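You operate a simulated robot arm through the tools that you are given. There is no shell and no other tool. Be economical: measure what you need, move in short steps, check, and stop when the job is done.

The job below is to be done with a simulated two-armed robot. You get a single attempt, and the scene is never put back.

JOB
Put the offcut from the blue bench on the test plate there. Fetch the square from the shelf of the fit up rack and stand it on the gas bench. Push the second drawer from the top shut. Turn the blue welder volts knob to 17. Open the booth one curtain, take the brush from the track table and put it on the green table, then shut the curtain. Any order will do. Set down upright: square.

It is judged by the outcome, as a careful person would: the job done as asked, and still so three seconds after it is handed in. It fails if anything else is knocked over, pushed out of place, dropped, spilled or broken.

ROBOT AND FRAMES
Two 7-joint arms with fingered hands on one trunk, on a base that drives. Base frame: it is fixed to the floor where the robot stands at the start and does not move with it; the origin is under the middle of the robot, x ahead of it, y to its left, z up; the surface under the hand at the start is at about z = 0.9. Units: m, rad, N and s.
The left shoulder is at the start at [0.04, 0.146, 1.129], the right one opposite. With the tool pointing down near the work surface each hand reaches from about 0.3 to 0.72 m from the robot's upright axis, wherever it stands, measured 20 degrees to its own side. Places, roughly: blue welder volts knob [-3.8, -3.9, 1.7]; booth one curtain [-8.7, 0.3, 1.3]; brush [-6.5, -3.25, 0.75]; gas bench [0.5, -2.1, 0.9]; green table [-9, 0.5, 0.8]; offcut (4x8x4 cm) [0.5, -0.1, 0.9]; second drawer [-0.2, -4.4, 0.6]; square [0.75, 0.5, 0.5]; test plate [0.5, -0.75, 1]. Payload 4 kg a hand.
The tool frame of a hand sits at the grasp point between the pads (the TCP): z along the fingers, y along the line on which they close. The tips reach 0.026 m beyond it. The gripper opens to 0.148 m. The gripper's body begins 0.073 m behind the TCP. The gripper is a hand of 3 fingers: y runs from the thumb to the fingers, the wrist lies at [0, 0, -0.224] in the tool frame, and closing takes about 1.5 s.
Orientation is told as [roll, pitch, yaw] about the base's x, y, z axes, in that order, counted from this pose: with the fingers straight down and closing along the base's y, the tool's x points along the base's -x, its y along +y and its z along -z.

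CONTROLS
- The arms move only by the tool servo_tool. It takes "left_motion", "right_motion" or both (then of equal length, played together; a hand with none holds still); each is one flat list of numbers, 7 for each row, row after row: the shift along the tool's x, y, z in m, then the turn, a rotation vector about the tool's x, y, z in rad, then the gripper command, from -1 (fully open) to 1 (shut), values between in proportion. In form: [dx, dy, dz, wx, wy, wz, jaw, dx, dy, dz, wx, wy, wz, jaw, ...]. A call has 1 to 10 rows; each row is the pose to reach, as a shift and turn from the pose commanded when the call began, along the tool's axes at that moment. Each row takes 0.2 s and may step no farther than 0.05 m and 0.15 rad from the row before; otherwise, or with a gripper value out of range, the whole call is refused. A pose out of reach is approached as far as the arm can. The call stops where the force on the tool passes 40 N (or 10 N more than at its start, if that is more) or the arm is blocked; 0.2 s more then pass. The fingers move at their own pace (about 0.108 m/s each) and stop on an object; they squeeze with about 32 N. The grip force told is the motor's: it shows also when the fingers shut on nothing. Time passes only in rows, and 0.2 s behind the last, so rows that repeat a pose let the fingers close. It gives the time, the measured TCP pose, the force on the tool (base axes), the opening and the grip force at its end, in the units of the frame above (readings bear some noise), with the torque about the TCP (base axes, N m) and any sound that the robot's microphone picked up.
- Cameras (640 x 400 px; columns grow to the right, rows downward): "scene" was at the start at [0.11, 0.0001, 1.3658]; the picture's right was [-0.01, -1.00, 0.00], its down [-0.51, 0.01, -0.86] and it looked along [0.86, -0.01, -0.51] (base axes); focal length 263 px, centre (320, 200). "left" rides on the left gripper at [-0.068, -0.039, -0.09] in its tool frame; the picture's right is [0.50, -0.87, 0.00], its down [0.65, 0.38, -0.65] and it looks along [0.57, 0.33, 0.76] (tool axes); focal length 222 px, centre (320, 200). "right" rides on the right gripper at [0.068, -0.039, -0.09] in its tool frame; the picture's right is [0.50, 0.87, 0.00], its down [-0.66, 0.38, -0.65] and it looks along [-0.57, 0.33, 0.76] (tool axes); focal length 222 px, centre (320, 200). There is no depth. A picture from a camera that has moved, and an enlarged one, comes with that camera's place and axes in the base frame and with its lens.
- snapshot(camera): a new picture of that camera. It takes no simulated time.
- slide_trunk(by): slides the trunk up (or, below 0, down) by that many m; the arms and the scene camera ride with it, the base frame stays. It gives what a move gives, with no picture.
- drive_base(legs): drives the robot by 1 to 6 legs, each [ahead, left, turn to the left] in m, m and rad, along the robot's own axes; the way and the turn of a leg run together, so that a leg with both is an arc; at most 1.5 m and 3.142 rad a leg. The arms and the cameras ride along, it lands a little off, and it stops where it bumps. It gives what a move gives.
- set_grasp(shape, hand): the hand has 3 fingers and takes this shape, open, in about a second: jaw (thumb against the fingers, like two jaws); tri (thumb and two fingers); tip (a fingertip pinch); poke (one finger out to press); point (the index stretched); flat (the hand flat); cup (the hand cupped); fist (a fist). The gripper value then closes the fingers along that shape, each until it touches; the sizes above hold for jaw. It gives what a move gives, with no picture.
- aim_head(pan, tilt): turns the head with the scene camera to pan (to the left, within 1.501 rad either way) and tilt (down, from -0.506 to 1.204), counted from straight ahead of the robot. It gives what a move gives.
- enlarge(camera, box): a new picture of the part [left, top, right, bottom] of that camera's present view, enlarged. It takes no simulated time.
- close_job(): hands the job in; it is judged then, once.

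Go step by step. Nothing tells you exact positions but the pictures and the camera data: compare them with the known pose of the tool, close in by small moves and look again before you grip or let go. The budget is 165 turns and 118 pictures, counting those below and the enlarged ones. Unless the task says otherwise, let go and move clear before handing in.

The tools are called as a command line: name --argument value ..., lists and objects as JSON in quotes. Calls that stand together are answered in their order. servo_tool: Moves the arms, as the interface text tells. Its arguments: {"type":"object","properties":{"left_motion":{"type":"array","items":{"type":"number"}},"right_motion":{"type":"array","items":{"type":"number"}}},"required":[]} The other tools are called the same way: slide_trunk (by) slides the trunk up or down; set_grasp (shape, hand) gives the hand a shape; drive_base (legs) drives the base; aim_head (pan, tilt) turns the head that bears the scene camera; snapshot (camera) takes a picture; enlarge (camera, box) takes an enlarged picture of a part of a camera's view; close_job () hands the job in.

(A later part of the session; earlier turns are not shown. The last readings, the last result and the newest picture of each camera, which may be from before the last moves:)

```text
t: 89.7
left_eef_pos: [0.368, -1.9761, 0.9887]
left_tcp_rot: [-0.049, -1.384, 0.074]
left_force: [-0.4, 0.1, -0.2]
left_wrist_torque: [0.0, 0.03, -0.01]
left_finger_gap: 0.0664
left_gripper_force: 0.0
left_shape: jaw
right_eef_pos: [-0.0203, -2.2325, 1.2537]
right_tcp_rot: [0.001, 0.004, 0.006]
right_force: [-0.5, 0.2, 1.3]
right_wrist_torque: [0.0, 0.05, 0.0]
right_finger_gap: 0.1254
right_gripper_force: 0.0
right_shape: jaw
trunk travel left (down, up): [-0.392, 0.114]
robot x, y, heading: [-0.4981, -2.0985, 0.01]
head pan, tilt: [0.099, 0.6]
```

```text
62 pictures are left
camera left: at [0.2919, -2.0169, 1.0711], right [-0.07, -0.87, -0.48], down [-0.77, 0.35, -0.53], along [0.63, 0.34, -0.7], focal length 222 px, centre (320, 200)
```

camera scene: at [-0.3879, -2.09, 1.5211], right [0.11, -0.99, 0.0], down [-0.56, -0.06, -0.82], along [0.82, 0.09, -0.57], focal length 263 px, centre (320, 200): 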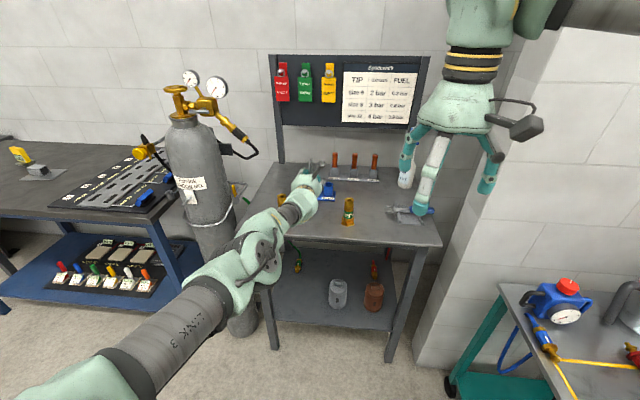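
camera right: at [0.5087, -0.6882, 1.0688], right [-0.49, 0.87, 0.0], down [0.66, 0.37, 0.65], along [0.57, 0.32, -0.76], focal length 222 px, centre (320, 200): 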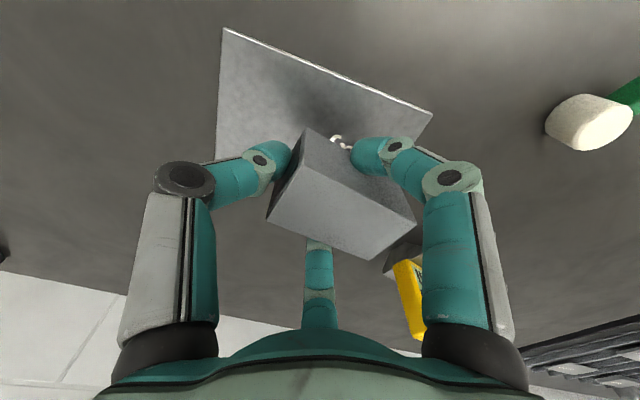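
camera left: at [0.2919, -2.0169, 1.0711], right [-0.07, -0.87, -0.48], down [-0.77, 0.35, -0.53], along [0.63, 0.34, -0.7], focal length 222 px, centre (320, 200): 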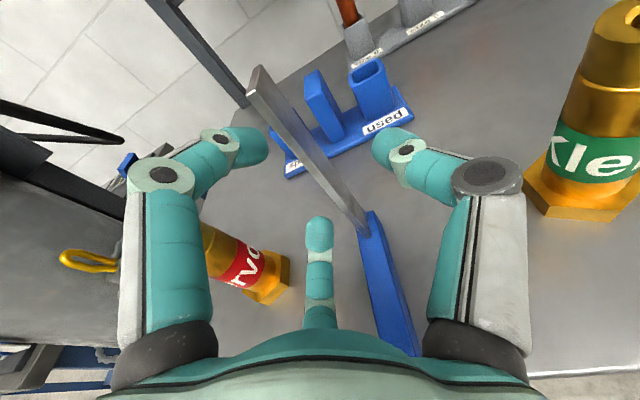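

The square stands free. I back straight off and look at it.

drive_base --legs '[[-0.45, 0, 0]]'

enlarge --camera "scene" --box '[240, 110, 400, 210]'

aim_head --pan -1.1 --tilt 0.3

snapshot --camera "scene"

```text
t: 92.4
left_eef_pos: [-0.0839, -1.9849, 0.9884]
left_tcp_rot: [-0.05, -1.384, 0.068]
left_force: [-0.3, -0.6, 0.0]
left_wrist_torque: [0.01, -0.01, -0.01]
left_finger_gap: 0.0665
left_gripper_force: 0.1
left_shape: jaw
right_eef_pos: [-0.4741, -2.2384, 1.2529]
right_tcp_rot: [0.001, 0.003, 0.002]
right_force: [0.6, 0.4, 0.5]
right_wrist_torque: [0.0, 0.01, 0.01]
right_finger_gap: 0.1257
right_gripper_force: 0.0
right_shape: jaw
trunk travel left (down, up): [-0.392, 0.114]
robot x, y, heading: [-0.9516, -2.1055, 0.001]
head pan, tilt: [0.099, 0.6]
```

```text
4.00 times, centred on (320, 160) of scene
camera zoom: at [-0.8418, -2.0931, 1.452], right [0.1, -0.99, 0.0], down [-0.56, -0.06, -0.82], along [0.82, 0.08, -0.57], focal length 1054 px, centre (320, 360)
```

zoom: 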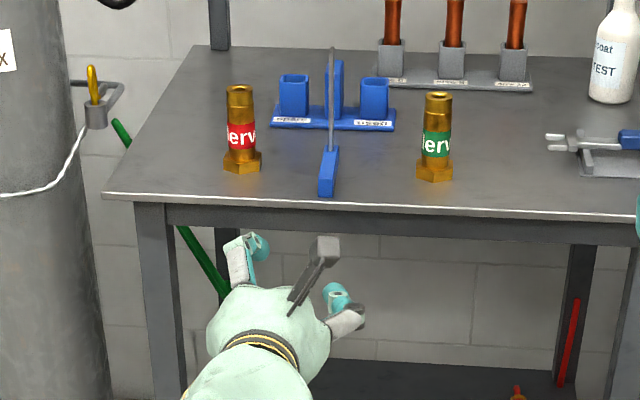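

```text
t: 93.8
left_eef_pos: [-0.0851, -1.984, 0.9895]
left_tcp_rot: [-0.049, -1.385, 0.068]
left_force: [0.6, 0.4, -0.5]
left_wrist_torque: [-0.01, -0.02, 0.0]
left_finger_gap: 0.0663
left_gripper_force: 0.0
left_shape: jaw
right_eef_pos: [-0.4752, -2.2382, 1.2544]
right_tcp_rot: [0.001, 0.002, 0.002]
right_force: [-0.5, -0.1, -0.3]
right_wrist_torque: [-0.01, -0.01, 0.03]
right_finger_gap: 0.1257
right_gripper_force: 0.0
right_shape: jaw
trunk travel left (down, up): [-0.392, 0.114]
robot x, y, heading: [-0.9501, -2.1025, 0.003]
head pan, tilt: [-1.1, 0.3]
```

```text
60 pictures are left
camera scene: at [-0.8884, -2.1851, 1.4796], right [-0.89, -0.46, 0.0], down [-0.14, 0.26, -0.96], along [0.44, -0.85, -0.3], focal length 263 px, centre (320, 200)
```

scene: 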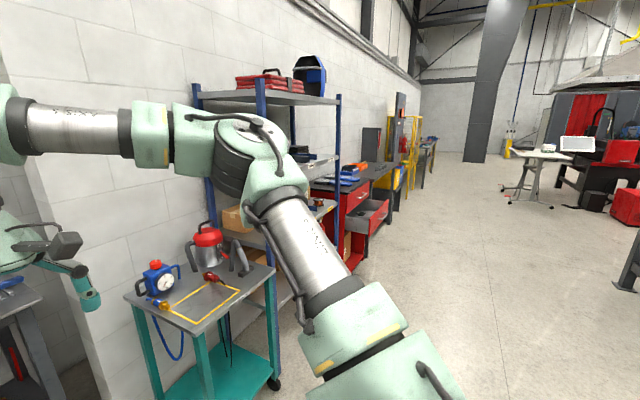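

The square stands upright on the gas bench with everything else untouched. Next I back off further and drive along to the drawer cabinet.

drive_base --legs '[[-0.6, 0, 0], [0, -1.1, 0], [0, -1.1, 0]]'

aim_head --pan -0.1 --tilt 0.45

snapshot --camera "scene"

```text
t: 107.6
left_eef_pos: [-0.631, -4.1563, 0.9892]
left_tcp_rot: [-0.05, -1.385, 0.093]
left_force: [-0.1, 0.4, -0.2]
left_wrist_torque: [-0.01, -0.01, -0.01]
left_finger_gap: 0.0662
left_gripper_force: 0.2
left_shape: jaw
right_eef_pos: [-1.0149, -4.4193, 1.2531]
right_tcp_rot: [0.002, 0.002, 0.022]
right_force: [0.4, -0.1, 0.2]
right_wrist_torque: [-0.01, -0.01, 0.02]
right_finger_gap: 0.1256
right_gripper_force: 0.0
right_shape: jaw
trunk travel left (down, up): [-0.392, 0.114]
robot x, y, heading: [-1.4947, -4.2987, 0.028]
head pan, tilt: [-1.1, 0.3]
```

```text
t: 108.8
left_eef_pos: [-0.6314, -4.1557, 0.9885]
left_tcp_rot: [-0.046, -1.385, 0.089]
left_force: [-0.8, 0.8, 0.3]
left_wrist_torque: [0.02, 0.01, 0.0]
left_finger_gap: 0.066
left_gripper_force: 0.2
left_shape: jaw
right_eef_pos: [-1.0153, -4.4196, 1.2545]
right_tcp_rot: [0.002, 0.003, 0.023]
right_force: [-0.2, 0.4, -0.5]
right_wrist_torque: [0.0, 0.01, -0.01]
right_finger_gap: 0.1256
right_gripper_force: 0.1
right_shape: jaw
trunk travel left (down, up): [-0.392, 0.114]
robot x, y, heading: [-1.4948, -4.2921, 0.024]
head pan, tilt: [-0.099, 0.45]
```

```text
59 pictures are left
camera scene: at [-1.3827, -4.3004, 1.4657], right [-0.08, -1.0, 0.0], down [-0.43, 0.03, -0.9], along [0.9, -0.07, -0.44], focal length 263 px, centre (320, 200)
```

scene: 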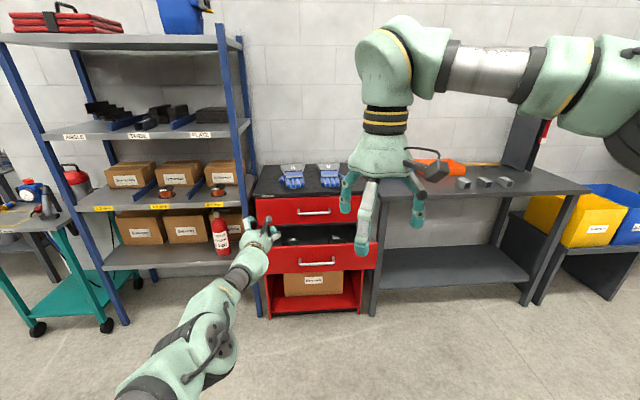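

enlarge --camera "scene" --box '[230, 150, 400, 330]'

```text
2.22 times, centred on (315, 240) of scene
camera zoom: at [-1.3827, -4.3004, 1.4657], right [-0.08, -1.0, 0.0], down [-0.43, 0.03, -0.9], along [0.9, -0.07, -0.44], focal length 585 px, centre (331, 111)
```

zoom: 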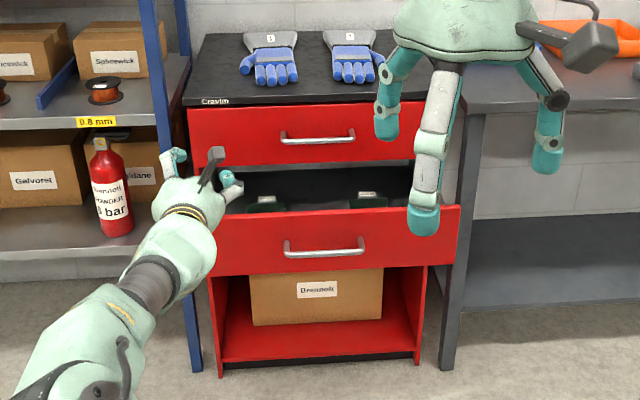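

The second drawer is open by roughly 0.2 m, its front near x≈-0.29, z 0.52–0.68. I'll push it with the left fist just left of the handle, lowering the trunk first.

set_grasp --shape "fist" --hand "left"

slide_trunk --by -0.385

drive_base --legs '[[0, -0.045, -0.024]]'

snapshot --camera "scene"

snapshot --camera "left"

```text
t: 109.7
left_eef_pos: [-0.6307, -4.1571, 0.9888]
left_tcp_rot: [-0.049, -1.386, 0.093]
left_force: [0.2, 0.3, -0.2]
left_wrist_torque: [0.01, -0.02, -0.01]
left_finger_gap: 0.0002
left_gripper_force: 0.0
left_shape: fist
right_eef_pos: [-1.0153, -4.4195, 1.2544]
right_tcp_rot: [0.003, 0.002, 0.024]
right_force: [0.6, -0.2, -0.4]
right_wrist_torque: [-0.01, 0.04, 0.05]
right_finger_gap: 0.1255
right_gripper_force: 0.0
right_shape: jaw
trunk travel left (down, up): [-0.392, 0.114]
robot x, y, heading: [-1.4961, -4.2949, 0.024]
head pan, tilt: [-0.099, 0.45]
```

```text
t: 113.4
left_eef_pos: [-0.6309, -4.1568, 0.6047]
left_tcp_rot: [-0.049, -1.387, 0.09]
left_force: [0.1, -0.6, -0.1]
left_wrist_torque: [-0.01, 0.01, 0.01]
left_finger_gap: 0.0001
left_gripper_force: 0.1
left_shape: fist
right_eef_pos: [-1.0158, -4.4198, 0.8705]
right_tcp_rot: [0.002, 0.003, 0.022]
right_force: [0.2, 0.2, -0.1]
right_wrist_torque: [0.02, -0.01, 0.03]
right_finger_gap: 0.1254
right_gripper_force: 0.1
right_shape: jaw
trunk travel left (down, up): [-0.007, 0.499]
robot x, y, heading: [-1.4916, -4.294, 0.024]
head pan, tilt: [-0.099, 0.45]
```

```text
t: 114.3
left_eef_pos: [-0.6274, -4.224, 0.6047]
left_tcp_rot: [-0.04, -1.385, 0.056]
left_force: [0.4, 0.6, -0.3]
left_wrist_torque: [0.0, 0.02, 0.01]
left_finger_gap: 0.0
left_gripper_force: 0.1
left_shape: fist
right_eef_pos: [-1.019, -4.4773, 0.869]
right_tcp_rot: [0.002, 0.004, -0.003]
right_force: [-0.2, -0.1, -0.5]
right_wrist_torque: [0.02, 0.01, -0.02]
right_finger_gap: 0.1256
right_gripper_force: 0.1
right_shape: jaw
trunk travel left (down, up): [-0.007, 0.499]
robot x, y, heading: [-1.4961, -4.3419, -0.001]
head pan, tilt: [-0.099, 0.45]
```

```text
57 pictures are left
camera scene: at [-1.3826, -4.3489, 1.0816], right [-0.1, -0.99, 0.0], down [-0.43, 0.04, -0.9], along [0.9, -0.09, -0.44], focal length 263 px, centre (320, 200)
```

scene: 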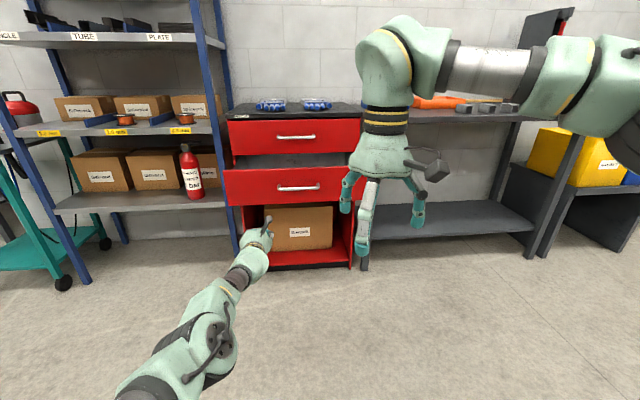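

```text
56 pictures are left
camera left: at [-0.7045, -4.2634, 0.6871], right [-0.08, -0.87, -0.48], down [-0.77, 0.36, -0.53], along [0.63, 0.33, -0.7], focal length 222 px, centre (320, 200)
```

left: 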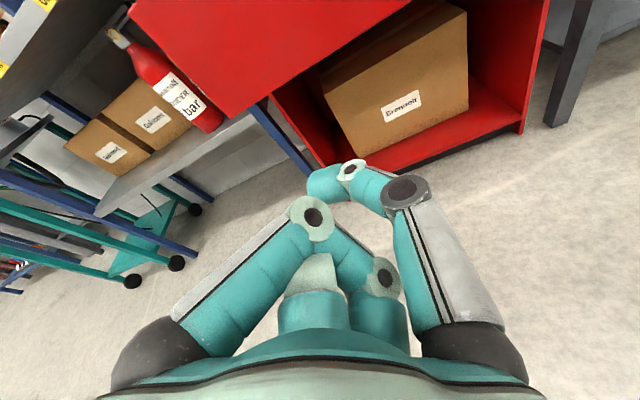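

Triangulating, the drawer handle is at x≈-0.37, z≈0.65 and the shut one above at x≈-0.19, so about 0.18 m to push. I raise slightly and drive up to contact.

slide_trunk --by 0.035

drive_base --legs '[[0.24, 0.015, 0]]'

snapshot --camera "left"

snapshot --camera "scene"

```text
t: 115.1
left_eef_pos: [-0.6281, -4.2217, 0.6377]
left_tcp_rot: [-0.047, -1.384, 0.064]
left_force: [-0.2, -0.3, -0.4]
left_wrist_torque: [0.01, -0.04, 0.0]
left_finger_gap: 0.0
left_gripper_force: 0.1
left_shape: fist
right_eef_pos: [-1.0188, -4.4762, 0.9034]
right_tcp_rot: [0.001, 0.003, -0.003]
right_force: [-0.8, -0.1, -0.3]
right_wrist_torque: [-0.01, 0.0, -0.03]
right_finger_gap: 0.1255
right_gripper_force: 0.0
right_shape: jaw
trunk travel left (down, up): [-0.042, 0.464]
robot x, y, heading: [-1.4962, -4.3415, 0.001]
head pan, tilt: [-0.099, 0.45]
```

```text
t: 116.9
left_eef_pos: [-0.3859, -4.2081, 0.6362]
left_tcp_rot: [-0.048, -1.384, 0.065]
left_force: [0.0, -0.1, 0.1]
left_wrist_torque: [-0.01, -0.01, 0.0]
left_finger_gap: 0.0
left_gripper_force: 0.1
left_shape: fist
right_eef_pos: [-0.7766, -4.4606, 0.9035]
right_tcp_rot: [0.001, 0.004, -0.003]
right_force: [-0.4, -0.1, -1.2]
right_wrist_torque: [0.01, -0.02, 0.04]
right_finger_gap: 0.1258
right_gripper_force: 0.1
right_shape: jaw
trunk travel left (down, up): [-0.042, 0.464]
robot x, y, heading: [-1.2518, -4.3247, -0.001]
head pan, tilt: [-0.099, 0.45]
```

```text
55 pictures are left
camera left: at [-0.4631, -4.2476, 0.7199], right [-0.08, -0.87, -0.48], down [-0.77, 0.36, -0.53], along [0.63, 0.33, -0.7], focal length 222 px, centre (320, 200)
```

left: 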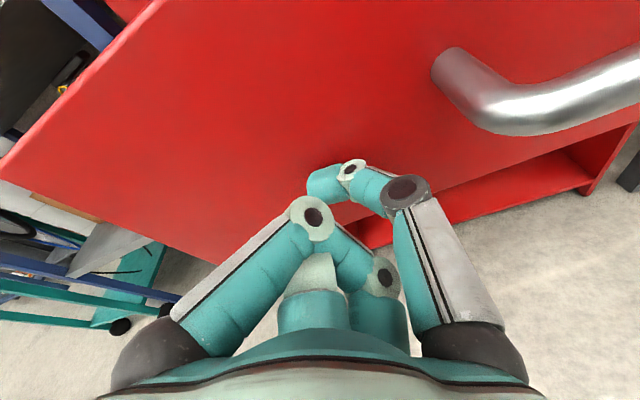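

```text
54 pictures are left
camera scene: at [-1.1408, -4.3324, 1.1152], right [-0.1, -0.99, 0.0], down [-0.43, 0.04, -0.9], along [0.9, -0.09, -0.44], focal length 263 px, centre (320, 200)
```

scene: 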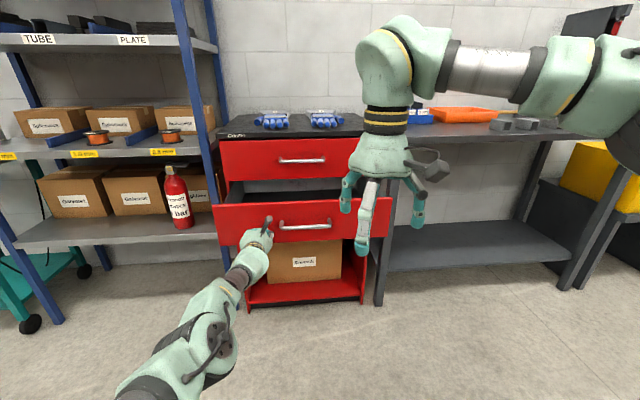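

slide_trunk --by 0.02

drive_base --legs '[[0.12, 0, 0]]'

snapshot --camera "left"

```text
t: 117.6
left_eef_pos: [-0.387, -4.2081, 0.6588]
left_tcp_rot: [-0.047, -1.388, 0.064]
left_force: [-0.4, -0.3, 0.2]
left_wrist_torque: [0.02, -0.01, 0.0]
left_finger_gap: 0.0
left_gripper_force: 0.1
left_shape: fist
right_eef_pos: [-0.7772, -4.4605, 0.9226]
right_tcp_rot: [0.003, 0.004, -0.003]
right_force: [0.2, -0.2, -0.5]
right_wrist_torque: [0.01, 0.0, 0.01]
right_finger_gap: 0.1258
right_gripper_force: 0.0
right_shape: jaw
trunk travel left (down, up): [-0.062, 0.444]
robot x, y, heading: [-1.2548, -4.3244, -0.0]
head pan, tilt: [-0.099, 0.45]
```

```text
t: 118.8
left_eef_pos: [-0.266, -4.2107, 0.6566]
left_tcp_rot: [-0.047, -1.384, 0.06]
left_force: [-0.9, 0.3, -0.8]
left_wrist_torque: [0.0, -0.03, -0.01]
left_finger_gap: 0.0
left_gripper_force: 0.0
left_shape: fist
right_eef_pos: [-0.6584, -4.4624, 0.9226]
right_tcp_rot: [0.003, 0.003, -0.006]
right_force: [0.9, 0.0, -0.7]
right_wrist_torque: [0.01, 0.04, 0.01]
right_finger_gap: 0.1255
right_gripper_force: 0.1
right_shape: jaw
trunk travel left (down, up): [-0.062, 0.444]
robot x, y, heading: [-1.1341, -4.3234, -0.002]
head pan, tilt: [-0.099, 0.45]
```

```text
53 pictures are left
camera left: at [-0.3433, -4.2501, 0.7395], right [-0.08, -0.87, -0.48], down [-0.77, 0.36, -0.53], along [0.63, 0.33, -0.7], focal length 222 px, centre (320, 200)
```

left: 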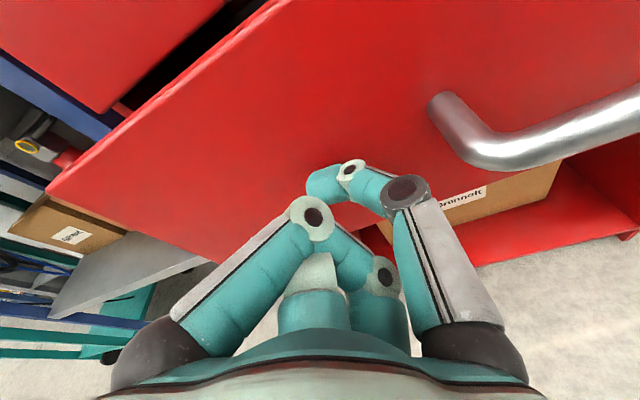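

The drawer is moving in. I push on in small steps.

drive_base --legs '[[0.05, 0, 0]]'

snapshot --camera "scene"

```text
t: 119.8
left_eef_pos: [-0.2154, -4.2122, 0.6569]
left_tcp_rot: [-0.047, -1.385, 0.061]
left_force: [-0.1, 0.3, -0.6]
left_wrist_torque: [-0.02, -0.01, 0.0]
left_finger_gap: 0.0
left_gripper_force: 0.0
left_shape: fist
right_eef_pos: [-0.6068, -4.4627, 0.9213]
right_tcp_rot: [0.003, 0.006, -0.005]
right_force: [-0.8, -0.4, -0.9]
right_wrist_torque: [0.0, 0.08, 0.0]
right_finger_gap: 0.1256
right_gripper_force: 0.1
right_shape: jaw
trunk travel left (down, up): [-0.062, 0.444]
robot x, y, heading: [-1.0835, -4.3227, 0.001]
head pan, tilt: [-0.099, 0.45]
```

```text
52 pictures are left
camera scene: at [-0.9698, -4.3332, 1.135], right [-0.1, -0.99, 0.0], down [-0.43, 0.04, -0.9], along [0.89, -0.09, -0.44], focal length 263 px, centre (320, 200)
```

scene: 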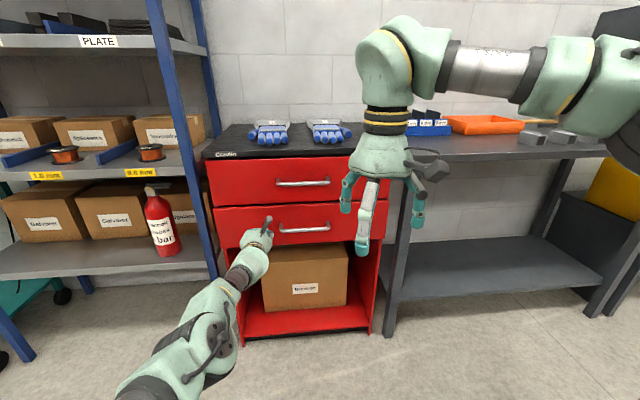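

Nearly shut; small pushes until it meets the stop.

drive_base --legs '[[0.03, 0, 0]]'

snapshot --camera "left"

```text
t: 120.6
left_eef_pos: [-0.1845, -4.2098, 0.657]
left_tcp_rot: [-0.047, -1.383, 0.063]
left_force: [0.2, 0.6, -0.6]
left_wrist_torque: [0.01, 0.0, 0.0]
left_finger_gap: 0.0
left_gripper_force: 0.1
left_shape: fist
right_eef_pos: [-0.577, -4.4615, 0.9227]
right_tcp_rot: [0.002, 0.007, -0.005]
right_force: [-0.1, 0.3, -0.6]
right_wrist_torque: [-0.01, 0.04, -0.03]
right_finger_gap: 0.1255
right_gripper_force: 0.1
right_shape: jaw
trunk travel left (down, up): [-0.062, 0.444]
robot x, y, heading: [-1.0519, -4.3266, -0.003]
head pan, tilt: [-0.099, 0.45]
```

```text
51 pictures are left
camera left: at [-0.2623, -4.2499, 0.7396], right [-0.08, -0.87, -0.48], down [-0.77, 0.36, -0.53], along [0.63, 0.33, -0.7], focal length 222 px, centre (320, 200)
```

left: 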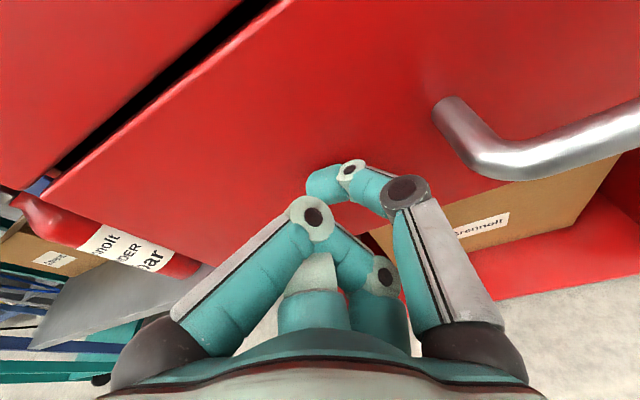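

drive_base --legs '[[0.02, 0, 0]]'

drive_base --legs '[[0.015, 0, 0]]'

snapshot --camera "left"

```text
t: 121.5
left_eef_pos: [-0.1734, -4.2181, 0.6574]
left_tcp_rot: [-0.047, -1.384, 0.049]
left_force: [-21.4, -0.1, 7.6]
left_wrist_torque: [-0.04, -0.1, -0.04]
left_finger_gap: 0.0
left_gripper_force: 0.0
left_shape: fist
right_eef_pos: [-0.5647, -4.463, 0.9238]
right_tcp_rot: [0.003, 0.001, -0.006]
right_force: [-0.6, -1.1, -0.2]
right_wrist_torque: [-0.01, -0.01, -0.01]
right_finger_gap: 0.1255
right_gripper_force: 0.1
right_shape: jaw
trunk travel left (down, up): [-0.062, 0.444]
robot x, y, heading: [-1.0382, -4.3236, -0.001]
head pan, tilt: [-0.099, 0.45]
stopped in leg 1: the force on the tool passed its limit at 74 N (the readings are from after the stop); the commanded pose is now the measured one
```

```text
t: 122.2
left_eef_pos: [-0.1723, -4.2232, 0.6554]
left_tcp_rot: [-0.045, -1.377, 0.04]
left_force: [-25.4, 1.4, 7.7]
left_wrist_torque: [-0.03, -0.04, -0.18]
left_finger_gap: 0.0
left_gripper_force: 0.1
left_shape: fist
right_eef_pos: [-0.5611, -4.4631, 0.9249]
right_tcp_rot: [0.004, 0.002, -0.006]
right_force: [0.2, 0.1, 0.5]
right_wrist_torque: [-0.02, 0.02, -0.01]
right_finger_gap: 0.1256
right_gripper_force: 0.1
right_shape: jaw
trunk travel left (down, up): [-0.062, 0.444]
robot x, y, heading: [-1.0308, -4.3262, -0.005]
head pan, tilt: [-0.099, 0.45]
stopped in leg 1: the force on the tool passed its limit at 56 N (the readings are from after the stop); the commanded pose is now the measured one
```

```text
50 pictures are left
camera left: at [-0.2489, -4.2615, 0.738], right [-0.1, -0.87, -0.48], down [-0.77, 0.38, -0.52], along [0.64, 0.32, -0.7], focal length 222 px, centre (320, 200)
```

left: 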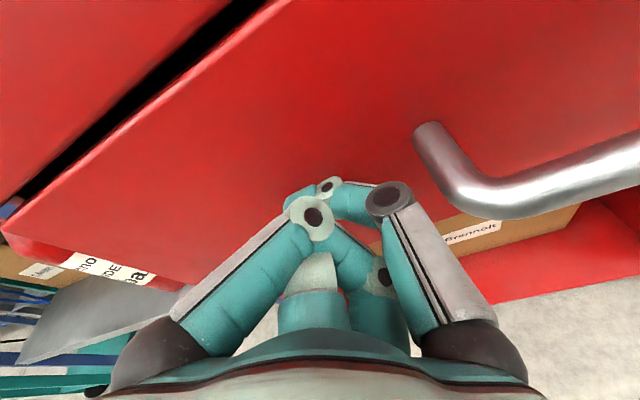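

The drawer has hit its stop. I back away and check that it is flush.

drive_base --legs '[[-0.45, 0, 0]]'

aim_head --pan 0.0 --tilt 0.4

enlarge --camera "scene" --box '[200, 80, 440, 260]'

```text
t: 124.9
left_eef_pos: [-0.6087, -4.2173, 0.6506]
left_tcp_rot: [-0.045, -1.373, 0.045]
left_force: [0.3, -0.1, 1.0]
left_wrist_torque: [0.0, 0.0, 0.01]
left_finger_gap: 0.0
left_gripper_force: 0.0
left_shape: fist
right_eef_pos: [-0.9941, -4.4601, 0.9222]
right_tcp_rot: [0.004, 0.004, 0.001]
right_force: [0.3, 0.1, 0.4]
right_wrist_torque: [-0.02, -0.02, 0.0]
right_finger_gap: 0.1255
right_gripper_force: 0.1
right_shape: jaw
trunk travel left (down, up): [-0.062, 0.444]
robot x, y, heading: [-1.4716, -4.3239, 0.005]
head pan, tilt: [-0.099, 0.45]
```

```text
t: 125.6
left_eef_pos: [-0.6083, -4.2172, 0.6508]
left_tcp_rot: [-0.044, -1.372, 0.046]
left_force: [0.7, -0.8, -0.8]
left_wrist_torque: [-0.04, -0.01, -0.01]
left_finger_gap: 0.0001
left_gripper_force: 0.0
left_shape: fist
right_eef_pos: [-0.9938, -4.459, 0.9228]
right_tcp_rot: [0.004, 0.005, 0.001]
right_force: [-0.7, 0.6, -0.3]
right_wrist_torque: [0.01, -0.01, 0.0]
right_finger_gap: 0.1257
right_gripper_force: 0.0
right_shape: jaw
trunk travel left (down, up): [-0.062, 0.444]
robot x, y, heading: [-1.4685, -4.3263, 0.004]
head pan, tilt: [0.0, 0.4]
```

```text
2.22 times, centred on (320, 170) of scene
camera zoom: at [-1.3572, -4.3237, 1.1399], right [0.0, -1.0, 0.0], down [-0.39, 0.0, -0.92], along [0.92, 0.0, -0.39], focal length 585 px, centre (320, 267)
```

zoom: 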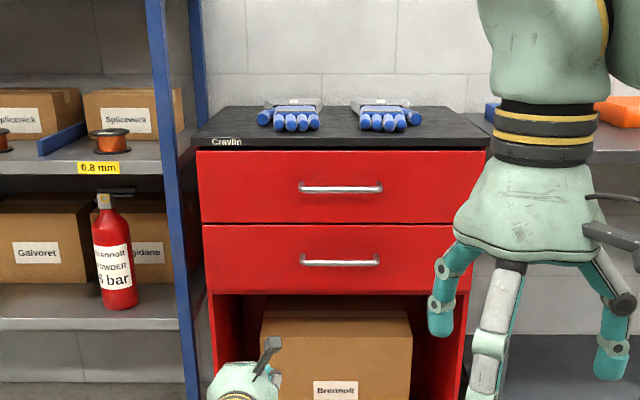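

The second drawer is flush. Now I raise the trunk, change the left hand back to jaw, and turn to look toward the welder.

set_grasp --shape "jaw" --hand "left"

slide_trunk --by 0.4

drive_base --legs '[[-0.3, 0, 0], [0, 0, 1.6]]'

aim_head --pan 1.3 --tilt 0.1

snapshot --camera "scene"

```text
t: 126.5
left_eef_pos: [-0.6085, -4.2181, 0.6497]
left_tcp_rot: [-0.043, -1.373, 0.046]
left_force: [0.1, -0.5, 0.9]
left_wrist_torque: [-0.01, 0.03, -0.05]
left_finger_gap: 0.1479
left_gripper_force: 0.1
left_shape: jaw
right_eef_pos: [-0.9942, -4.4593, 0.9228]
right_tcp_rot: [0.002, 0.005, 0.001]
right_force: [0.1, 0.3, -1.0]
right_wrist_torque: [0.02, 0.0, 0.01]
right_finger_gap: 0.1257
right_gripper_force: 0.0
right_shape: jaw
trunk travel left (down, up): [-0.062, 0.444]
robot x, y, heading: [-1.4712, -4.3276, 0.007]
head pan, tilt: [0.0, 0.4]
```

```text
t: 130.3
left_eef_pos: [-0.6071, -4.2175, 1.0519]
left_tcp_rot: [-0.043, -1.372, 0.046]
left_force: [0.8, -0.1, -0.3]
left_wrist_torque: [0.02, 0.02, 0.0]
left_finger_gap: 0.1479
left_gripper_force: 0.0
left_shape: jaw
right_eef_pos: [-0.9943, -4.4589, 1.3245]
right_tcp_rot: [0.003, 0.005, 0.001]
right_force: [0.1, 0.5, 0.7]
right_wrist_torque: [-0.02, 0.0, -0.02]
right_finger_gap: 0.1256
right_gripper_force: 0.0
right_shape: jaw
trunk travel left (down, up): [-0.462, 0.044]
robot x, y, heading: [-1.471, -4.3265, 0.008]
head pan, tilt: [0.0, 0.4]
```

```text
t: 136.3
left_eef_pos: [-1.9479, -3.4752, 1.0529]
left_tcp_rot: [-0.044, -1.372, 1.691]
left_force: [0.1, 0.1, 0.4]
left_wrist_torque: [-0.01, 0.03, -0.02]
left_finger_gap: 0.1479
left_gripper_force: 0.1
left_shape: jaw
right_eef_pos: [-1.6774, -3.8426, 1.3246]
right_tcp_rot: [0.003, 0.006, 1.649]
right_force: [-0.2, 0.1, -0.3]
right_wrist_torque: [0.0, -0.01, 0.02]
right_finger_gap: 0.1254
right_gripper_force: 0.1
right_shape: jaw
trunk travel left (down, up): [-0.462, 0.044]
robot x, y, heading: [-1.7758, -4.3305, 1.652]
head pan, tilt: [0.0, 0.4]
```

```text
t: 137.8
left_eef_pos: [-1.9476, -3.4752, 1.0531]
left_tcp_rot: [-0.042, -1.372, 1.693]
left_force: [0.2, 0.1, 0.2]
left_wrist_torque: [-0.01, 0.0, 0.01]
left_finger_gap: 0.1481
left_gripper_force: 0.1
left_shape: jaw
right_eef_pos: [-1.6763, -3.8431, 1.3241]
right_tcp_rot: [0.003, 0.005, 1.648]
right_force: [-0.2, 0.4, -0.3]
right_wrist_torque: [0.02, -0.03, -0.03]
right_finger_gap: 0.1257
right_gripper_force: 0.1
right_shape: jaw
trunk travel left (down, up): [-0.462, 0.044]
robot x, y, heading: [-1.775, -4.3273, 1.65]
head pan, tilt: [1.3, 0.099]
```

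```text
48 pictures are left
camera scene: at [-1.866, -4.2883, 1.5693], right [0.19, 0.98, 0.0], down [0.1, -0.02, -0.99], along [-0.98, 0.19, -0.1], focal length 263 px, centre (320, 200)
```

scene: 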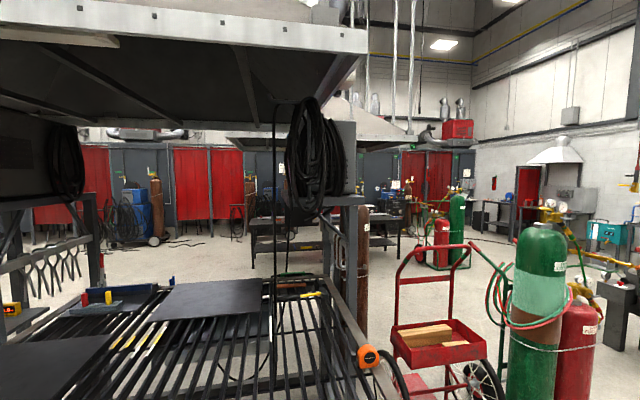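

A large grated table with a hood is ahead; the welder should appear around pixel (322,155). I enlarge there.

enlarge --camera "scene" --box '[230, 80, 430, 240]'

aim_head --pan 0.5 --tilt 0.3

snapshot --camera "scene"

```text
2.50 times, centred on (330, 160) of scene
camera zoom: at [-1.866, -4.2883, 1.5693], right [0.19, 0.98, 0.0], down [0.1, -0.02, -0.99], along [-0.98, 0.19, -0.1], focal length 659 px, centre (295, 300)
```

zoom: 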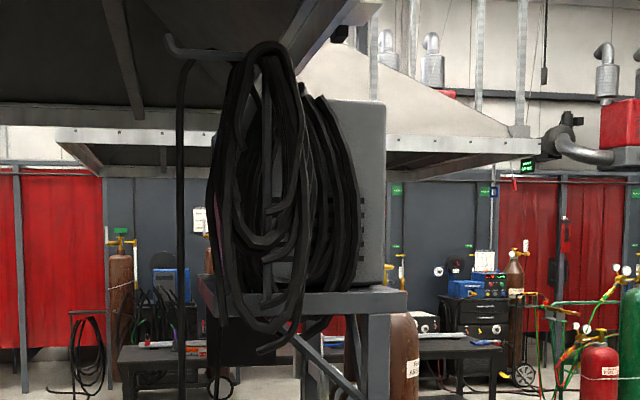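

```text
t: 138.9
left_eef_pos: [-1.9466, -3.476, 1.0528]
left_tcp_rot: [-0.046, -1.372, 1.693]
left_force: [0.0, -1.2, -0.6]
left_wrist_torque: [0.02, 0.01, 0.01]
left_finger_gap: 0.148
left_gripper_force: 0.1
left_shape: jaw
right_eef_pos: [-1.676, -3.8424, 1.3248]
right_tcp_rot: [0.005, 0.006, 1.648]
right_force: [1.3, 0.7, -0.5]
right_wrist_torque: [0.01, 0.01, 0.0]
right_finger_gap: 0.1255
right_gripper_force: 0.0
right_shape: jaw
trunk travel left (down, up): [-0.462, 0.044]
robot x, y, heading: [-1.774, -4.3304, 1.652]
head pan, tilt: [0.499, 0.3]
```

```text
46 pictures are left
camera scene: at [-1.8269, -4.2277, 1.5506], right [0.84, 0.55, 0.0], down [0.16, -0.25, -0.96], along [-0.52, 0.8, -0.3], focal length 263 px, centre (320, 200)
```

scene: 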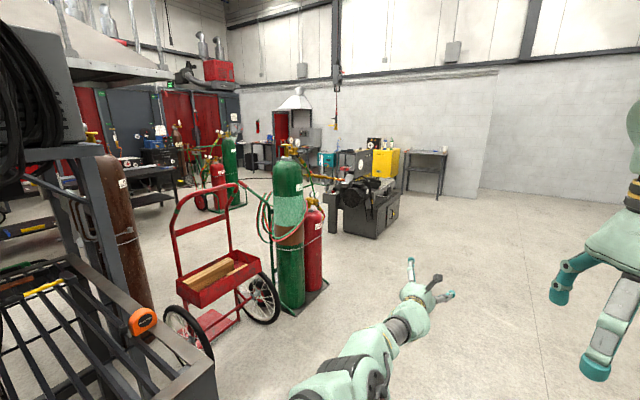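

The welder sits on a stand at the table's corner; its panel isn't visible from this side. I fold the left arm back to hand-down for travel, and then go round.

servo_tool --left_motion '[-0.007, 0.005, -0.043, 0, 0.137, 0, -1, -0.014, 0.01, -0.086, 0, 0.274, 0, -1, -0.021, 0.015, -0.129, 0, 0.411, 0, -1, -0.028, 0.02, -0.172, 0, 0.548, 0, -1, -0.035, 0.025, -0.215, 0, 0.685, 0, -1, -0.042, 0.03, -0.258, 0, 0.822, 0, -1, -0.049, 0.035, -0.301, 0, 0.959, 0, -1, -0.056, 0.04, -0.344, 0, 1.096, 0, -1, -0.063, 0.045, -0.387, 0, 1.233, 0, -1, -0.069, 0.05, -0.43, 0, 1.37, 0, -1]'

drive_base --legs '[[1.1, 0, 0], [1.2, 0, -0.08], [0, 0, 1.57]]'

aim_head --pan 0.4 --tilt 0.3

snapshot --camera "scene"

```text
t: 141.1
left_eef_pos: [-1.9682, -3.8879, 1.2068]
left_tcp_rot: [-0.009, 0.0, 1.649]
left_force: [-0.3, -1.0, 0.1]
left_wrist_torque: [0.01, 0.01, 0.04]
left_finger_gap: 0.1479
left_gripper_force: 0.1
left_shape: jaw
left hand out of reach, approached as far as the arm can: row 1, 2
right_eef_pos: [-1.6763, -3.8443, 1.3244]
right_tcp_rot: [0.003, 0.005, 1.65]
right_force: [0.0, -0.9, 0.4]
right_wrist_torque: [0.05, -0.03, -0.02]
right_finger_gap: 0.1258
right_gripper_force: 0.1
right_shape: jaw
trunk travel left (down, up): [-0.462, 0.044]
robot x, y, heading: [-1.7724, -4.3223, 1.65]
head pan, tilt: [0.499, 0.3]
```

```text
t: 156.4
left_eef_pos: [-2.3919, -2.2065, 1.2065]
left_tcp_rot: [-0.008, -0.003, -3.108]
left_force: [0.8, 0.7, 0.2]
left_wrist_torque: [-0.03, 0.03, -0.03]
left_finger_gap: 0.1479
left_gripper_force: 0.0
left_shape: jaw
right_eef_pos: [-2.4214, -1.9137, 1.3247]
right_tcp_rot: [0.002, 0.005, -3.103]
right_force: [-0.4, 0.0, -0.4]
right_wrist_torque: [0.01, 0.0, -0.04]
right_finger_gap: 0.1257
right_gripper_force: 0.1
right_shape: jaw
trunk travel left (down, up): [-0.462, 0.044]
robot x, y, heading: [-1.9398, -2.0316, -3.104]
head pan, tilt: [0.499, 0.3]
```

```text
t: 157.0
left_eef_pos: [-2.391, -2.2073, 1.2066]
left_tcp_rot: [-0.008, -0.004, -3.105]
left_force: [0.8, -0.8, 0.9]
left_wrist_torque: [-0.01, 0.0, -0.02]
left_finger_gap: 0.1479
left_gripper_force: 0.0
left_shape: jaw
right_eef_pos: [-2.4219, -1.9141, 1.3244]
right_tcp_rot: [0.004, 0.006, -3.106]
right_force: [0.4, 0.0, -0.7]
right_wrist_torque: [0.01, 0.0, 0.0]
right_finger_gap: 0.1258
right_gripper_force: 0.2
right_shape: jaw
trunk travel left (down, up): [-0.462, 0.044]
robot x, y, heading: [-1.9378, -2.0276, -3.102]
head pan, tilt: [0.4, 0.3]
```

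```text
45 pictures are left
camera scene: at [-2.047, -2.0713, 1.5506], right [-0.42, 0.91, 0.0], down [0.27, 0.13, -0.96], along [-0.86, -0.41, -0.3], focal length 263 px, centre (320, 200)
```

scene: 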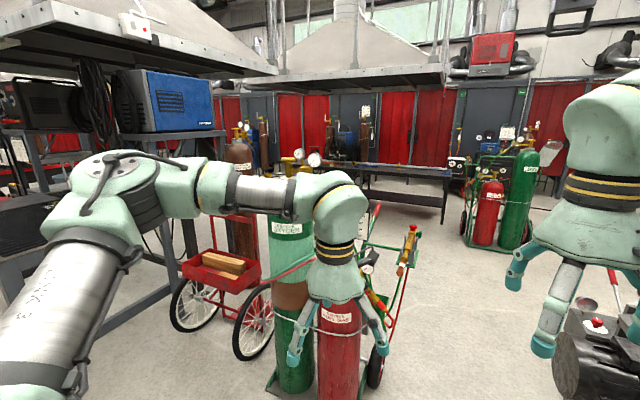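

The blue welder is visible, its blue side facing +y, so its panel probably faces -x. I check the passages past the gas cart and the machine on the right.

aim_head --pan -0.55 --tilt 0.45

snapshot --camera "scene"

```text
t: 158.3
left_eef_pos: [-2.3926, -2.2074, 1.2056]
left_tcp_rot: [-0.009, -0.002, -3.107]
left_force: [-0.9, -0.3, -0.9]
left_wrist_torque: [-0.02, 0.0, 0.01]
left_finger_gap: 0.1477
left_gripper_force: 0.1
left_shape: jaw
right_eef_pos: [-2.4223, -1.9143, 1.3242]
right_tcp_rot: [0.004, 0.005, -3.106]
right_force: [-0.7, -0.4, 0.8]
right_wrist_torque: [0.01, 0.03, -0.02]
right_finger_gap: 0.1257
right_gripper_force: 0.1
right_shape: jaw
trunk travel left (down, up): [-0.462, 0.044]
robot x, y, heading: [-1.9407, -2.0301, -3.103]
head pan, tilt: [-0.55, 0.45]
```

```text
44 pictures are left
camera scene: at [-2.0427, -1.9869, 1.5367], right [0.49, 0.87, 0.0], down [0.38, -0.21, -0.9], along [-0.79, 0.44, -0.44], focal length 263 px, centre (320, 200)
```

scene: 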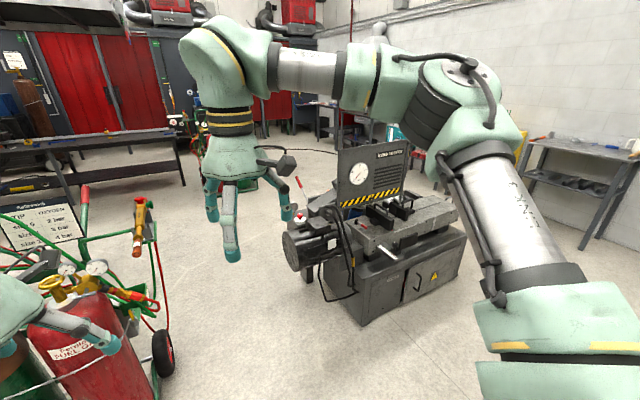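

The gap by the gas cart is only ~0.55 m, so I take the northern passage (machine's end y≈-0.1 to wall tables y≈1.0). I drive there sideways and look west.

drive_base --legs '[[0, -1.25, -0.02], [0, -1.22, -0.02]]'

aim_head --pan 0.0 --tilt 0.4

snapshot --camera "scene"

```text
t: 170.4
left_eef_pos: [-2.4823, 0.2797, 1.2059]
left_tcp_rot: [-0.01, -0.004, -3.137]
left_force: [-0.2, 0.3, -0.1]
left_wrist_torque: [0.02, 0.02, 0.0]
left_finger_gap: 0.1479
left_gripper_force: 0.1
left_shape: jaw
right_eef_pos: [-2.5033, 0.5752, 1.3249]
right_tcp_rot: [0.002, 0.007, -3.134]
right_force: [-0.4, 0.4, 0.0]
right_wrist_torque: [0.03, -0.01, 0.0]
right_finger_gap: 0.1256
right_gripper_force: 0.1
right_shape: jaw
trunk travel left (down, up): [-0.462, 0.044]
robot x, y, heading: [-2.0271, 0.4392, -3.133]
head pan, tilt: [-0.55, 0.45]
```

```text
t: 171.3
left_eef_pos: [-2.4815, 0.2818, 1.205]
left_tcp_rot: [-0.008, -0.003, -3.134]
left_force: [-0.7, -0.2, 0.9]
left_wrist_torque: [-0.01, 0.01, -0.01]
left_finger_gap: 0.148
left_gripper_force: 0.0
left_shape: jaw
right_eef_pos: [-2.5038, 0.5749, 1.3244]
right_tcp_rot: [0.005, 0.006, -3.134]
right_force: [-0.3, 0.2, -0.2]
right_wrist_torque: [-0.01, 0.0, 0.01]
right_finger_gap: 0.1253
right_gripper_force: 0.1
right_shape: jaw
trunk travel left (down, up): [-0.462, 0.044]
robot x, y, heading: [-2.0271, 0.4425, -3.132]
head pan, tilt: [0.0, 0.4]
```

```text
43 pictures are left
camera scene: at [-2.1402, 0.4432, 1.5414], right [-0.01, 1.0, 0.0], down [0.39, 0.0, -0.92], along [-0.92, -0.01, -0.39], focal length 263 px, centre (320, 200)
```

scene: 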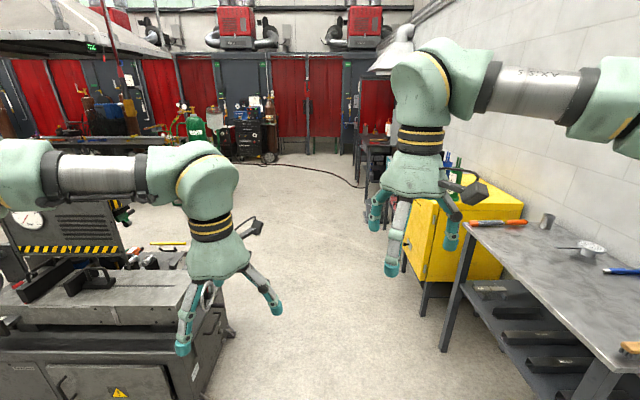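

The passage west is clear. I drive through and look south toward the welder.

drive_base --legs '[[1.3, 0, 0], [1.4, 0, 0]]'

aim_head --pan 1.3 --tilt 0.2

snapshot --camera "scene"

```text
t: 184.4
left_eef_pos: [-5.166, 0.2177, 1.2073]
left_tcp_rot: [-0.01, -0.004, -3.113]
left_force: [-0.1, 0.3, 0.3]
left_wrist_torque: [0.0, -0.01, 0.02]
left_finger_gap: 0.1477
left_gripper_force: 0.0
left_shape: jaw
right_eef_pos: [-5.194, 0.5113, 1.324]
right_tcp_rot: [0.004, 0.005, -3.112]
right_force: [0.9, -0.1, -0.1]
right_wrist_torque: [0.02, -0.02, 0.03]
right_finger_gap: 0.1256
right_gripper_force: 0.1
right_shape: jaw
trunk travel left (down, up): [-0.462, 0.044]
robot x, y, heading: [-4.7162, 0.39, -3.109]
head pan, tilt: [0.0, 0.4]
```

```text
t: 185.9
left_eef_pos: [-5.1671, 0.2172, 1.2065]
left_tcp_rot: [-0.009, 0.001, -3.112]
left_force: [-0.6, 0.1, -0.1]
left_wrist_torque: [0.04, 0.01, -0.04]
left_finger_gap: 0.1481
left_gripper_force: 0.0
left_shape: jaw
right_eef_pos: [-5.1949, 0.5119, 1.3243]
right_tcp_rot: [0.003, 0.005, -3.112]
right_force: [0.3, -1.1, -0.2]
right_wrist_torque: [0.01, 0.01, 0.0]
right_finger_gap: 0.1256
right_gripper_force: 0.1
right_shape: jaw
trunk travel left (down, up): [-0.462, 0.044]
robot x, y, heading: [-4.7143, 0.3896, -3.107]
head pan, tilt: [1.3, 0.201]
```

```text
42 pictures are left
camera scene: at [-4.7593, 0.3, 1.5599], right [-0.97, 0.24, 0.0], down [0.05, 0.19, -0.98], along [-0.23, -0.95, -0.2], focal length 263 px, centre (320, 200)
```

scene: 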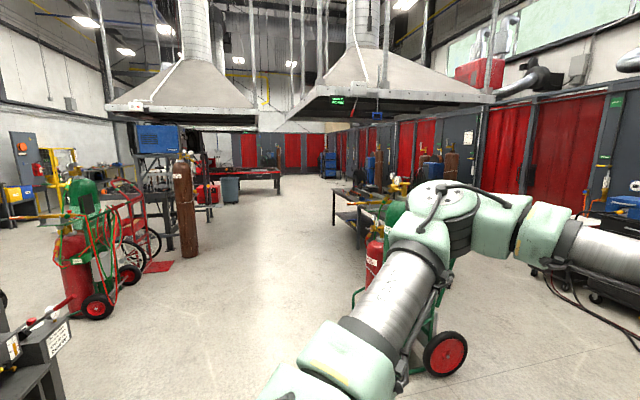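

enlarge --camera "scene" --box '[110, 100, 290, 260]'

```text
2.50 times, centred on (200, 180) of scene
camera zoom: at [-4.7593, 0.3, 1.5599], right [-0.97, 0.24, 0.0], down [0.05, 0.19, -0.98], along [-0.23, -0.95, -0.2], focal length 659 px, centre (620, 250)
```

zoom: 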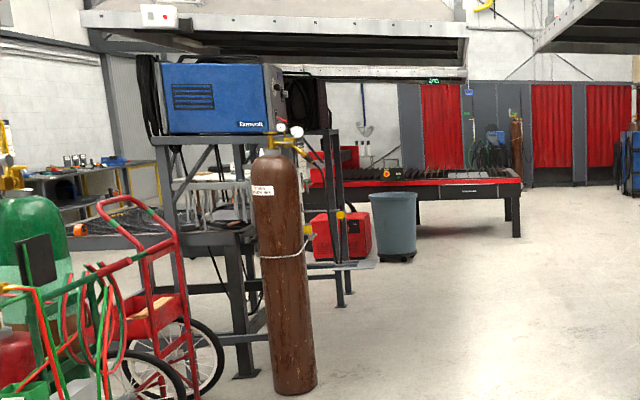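

The welder's grey control panel faces west (-x), and the aisle south is clear. I drive down the aisle and turn to face east.

drive_base --legs '[[0.1, 1.4, 0], [0.1, 1.4, 0], [0.1, 1.4, 0], [0, 0.2, 0]]'

drive_base --legs '[[0, 0, 1.55], [0, 0, 1.55]]'

aim_head --pan 0.1 --tilt 0.0

snapshot --camera "scene"

```text
t: 207.2
left_eef_pos: [-5.447, -4.1574, 1.2067]
left_tcp_rot: [-0.005, -0.004, 3.132]
left_force: [0.7, -0.1, 0.0]
left_wrist_torque: [-0.03, -0.02, 0.02]
left_finger_gap: 0.1479
left_gripper_force: 0.0
left_shape: jaw
right_eef_pos: [-5.4661, -3.8631, 1.3242]
right_tcp_rot: [0.007, 0.005, 3.133]
right_force: [-0.1, 1.3, -0.6]
right_wrist_torque: [-0.02, 0.0, -0.03]
right_finger_gap: 0.1255
right_gripper_force: 0.0
right_shape: jaw
trunk travel left (down, up): [-0.462, 0.044]
robot x, y, heading: [-4.9911, -4.0071, 3.138]
head pan, tilt: [1.3, 0.201]
```

```text
t: 215.1
left_eef_pos: [-4.5215, -3.8883, 1.2064]
left_tcp_rot: [-0.01, -0.004, -0.089]
left_force: [0.2, 0.2, 0.4]
left_wrist_torque: [-0.01, -0.01, 0.04]
left_finger_gap: 0.1481
left_gripper_force: 0.1
left_shape: jaw
right_eef_pos: [-4.5286, -4.1824, 1.324]
right_tcp_rot: [0.003, 0.004, -0.087]
right_force: [-0.2, -0.3, 0.0]
right_wrist_torque: [-0.04, -0.04, 0.0]
right_finger_gap: 0.1257
right_gripper_force: 0.1
right_shape: jaw
trunk travel left (down, up): [-0.462, 0.044]
robot x, y, heading: [-4.9899, -4.0042, -0.086]
head pan, tilt: [1.3, 0.201]
```

```text
t: 216.5
left_eef_pos: [-4.5222, -3.889, 1.2058]
left_tcp_rot: [-0.009, -0.005, -0.09]
left_force: [-0.6, -0.2, -0.6]
left_wrist_torque: [0.0, -0.03, -0.01]
left_finger_gap: 0.1481
left_gripper_force: 0.3
left_shape: jaw
right_eef_pos: [-4.5294, -4.1833, 1.3257]
right_tcp_rot: [0.003, 0.004, -0.089]
right_force: [-0.5, -0.1, -0.2]
right_wrist_torque: [0.0, -0.02, 0.01]
right_finger_gap: 0.1256
right_gripper_force: 0.0
right_shape: jaw
trunk travel left (down, up): [-0.462, 0.044]
robot x, y, heading: [-4.9905, -4.0059, -0.084]
head pan, tilt: [0.099, 0.0]
```

```text
40 pictures are left
camera scene: at [-4.8805, -4.0054, 1.5783], right [0.01, -1.0, 0.0], down [0.0, 0.0, -1.0], along [1.0, 0.01, 0.0], focal length 263 px, centre (320, 200)
```

scene: 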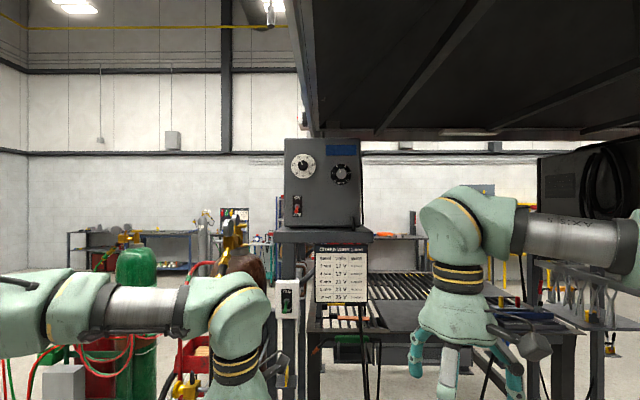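

enlarge --camera "scene" --box '[275, 130, 371, 236]'

enlarge --camera "scene" --box '[270, 230, 370, 310]'

```text
3.77 times, centred on (323, 183) of scene
camera zoom: at [-4.8805, -4.0054, 1.5783], right [0.01, -1.0, 0.0], down [0.0, 0.0, -1.0], along [1.0, 0.01, 0.0], focal length 994 px, centre (309, 264)
```

zoom: 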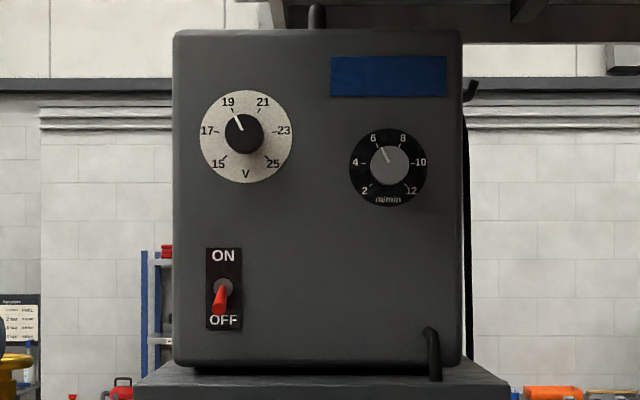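

```text
5.00 times, centred on (320, 270) of scene
camera zoom: at [-4.8805, -4.0054, 1.5783], right [0.01, -1.0, 0.0], down [0.0, 0.0, -1.0], along [1.0, 0.01, 0.0], focal length 1317 px, centre (320, -150)
```

zoom: 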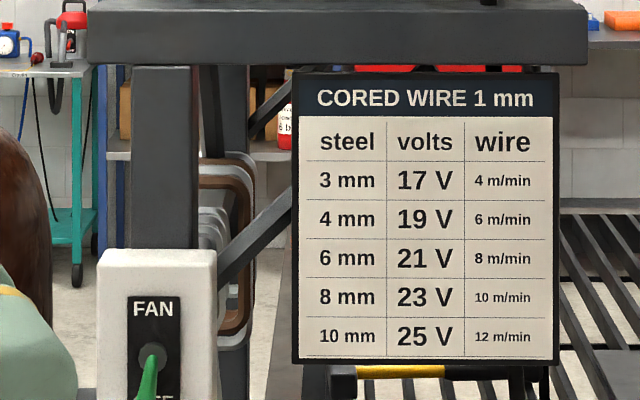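

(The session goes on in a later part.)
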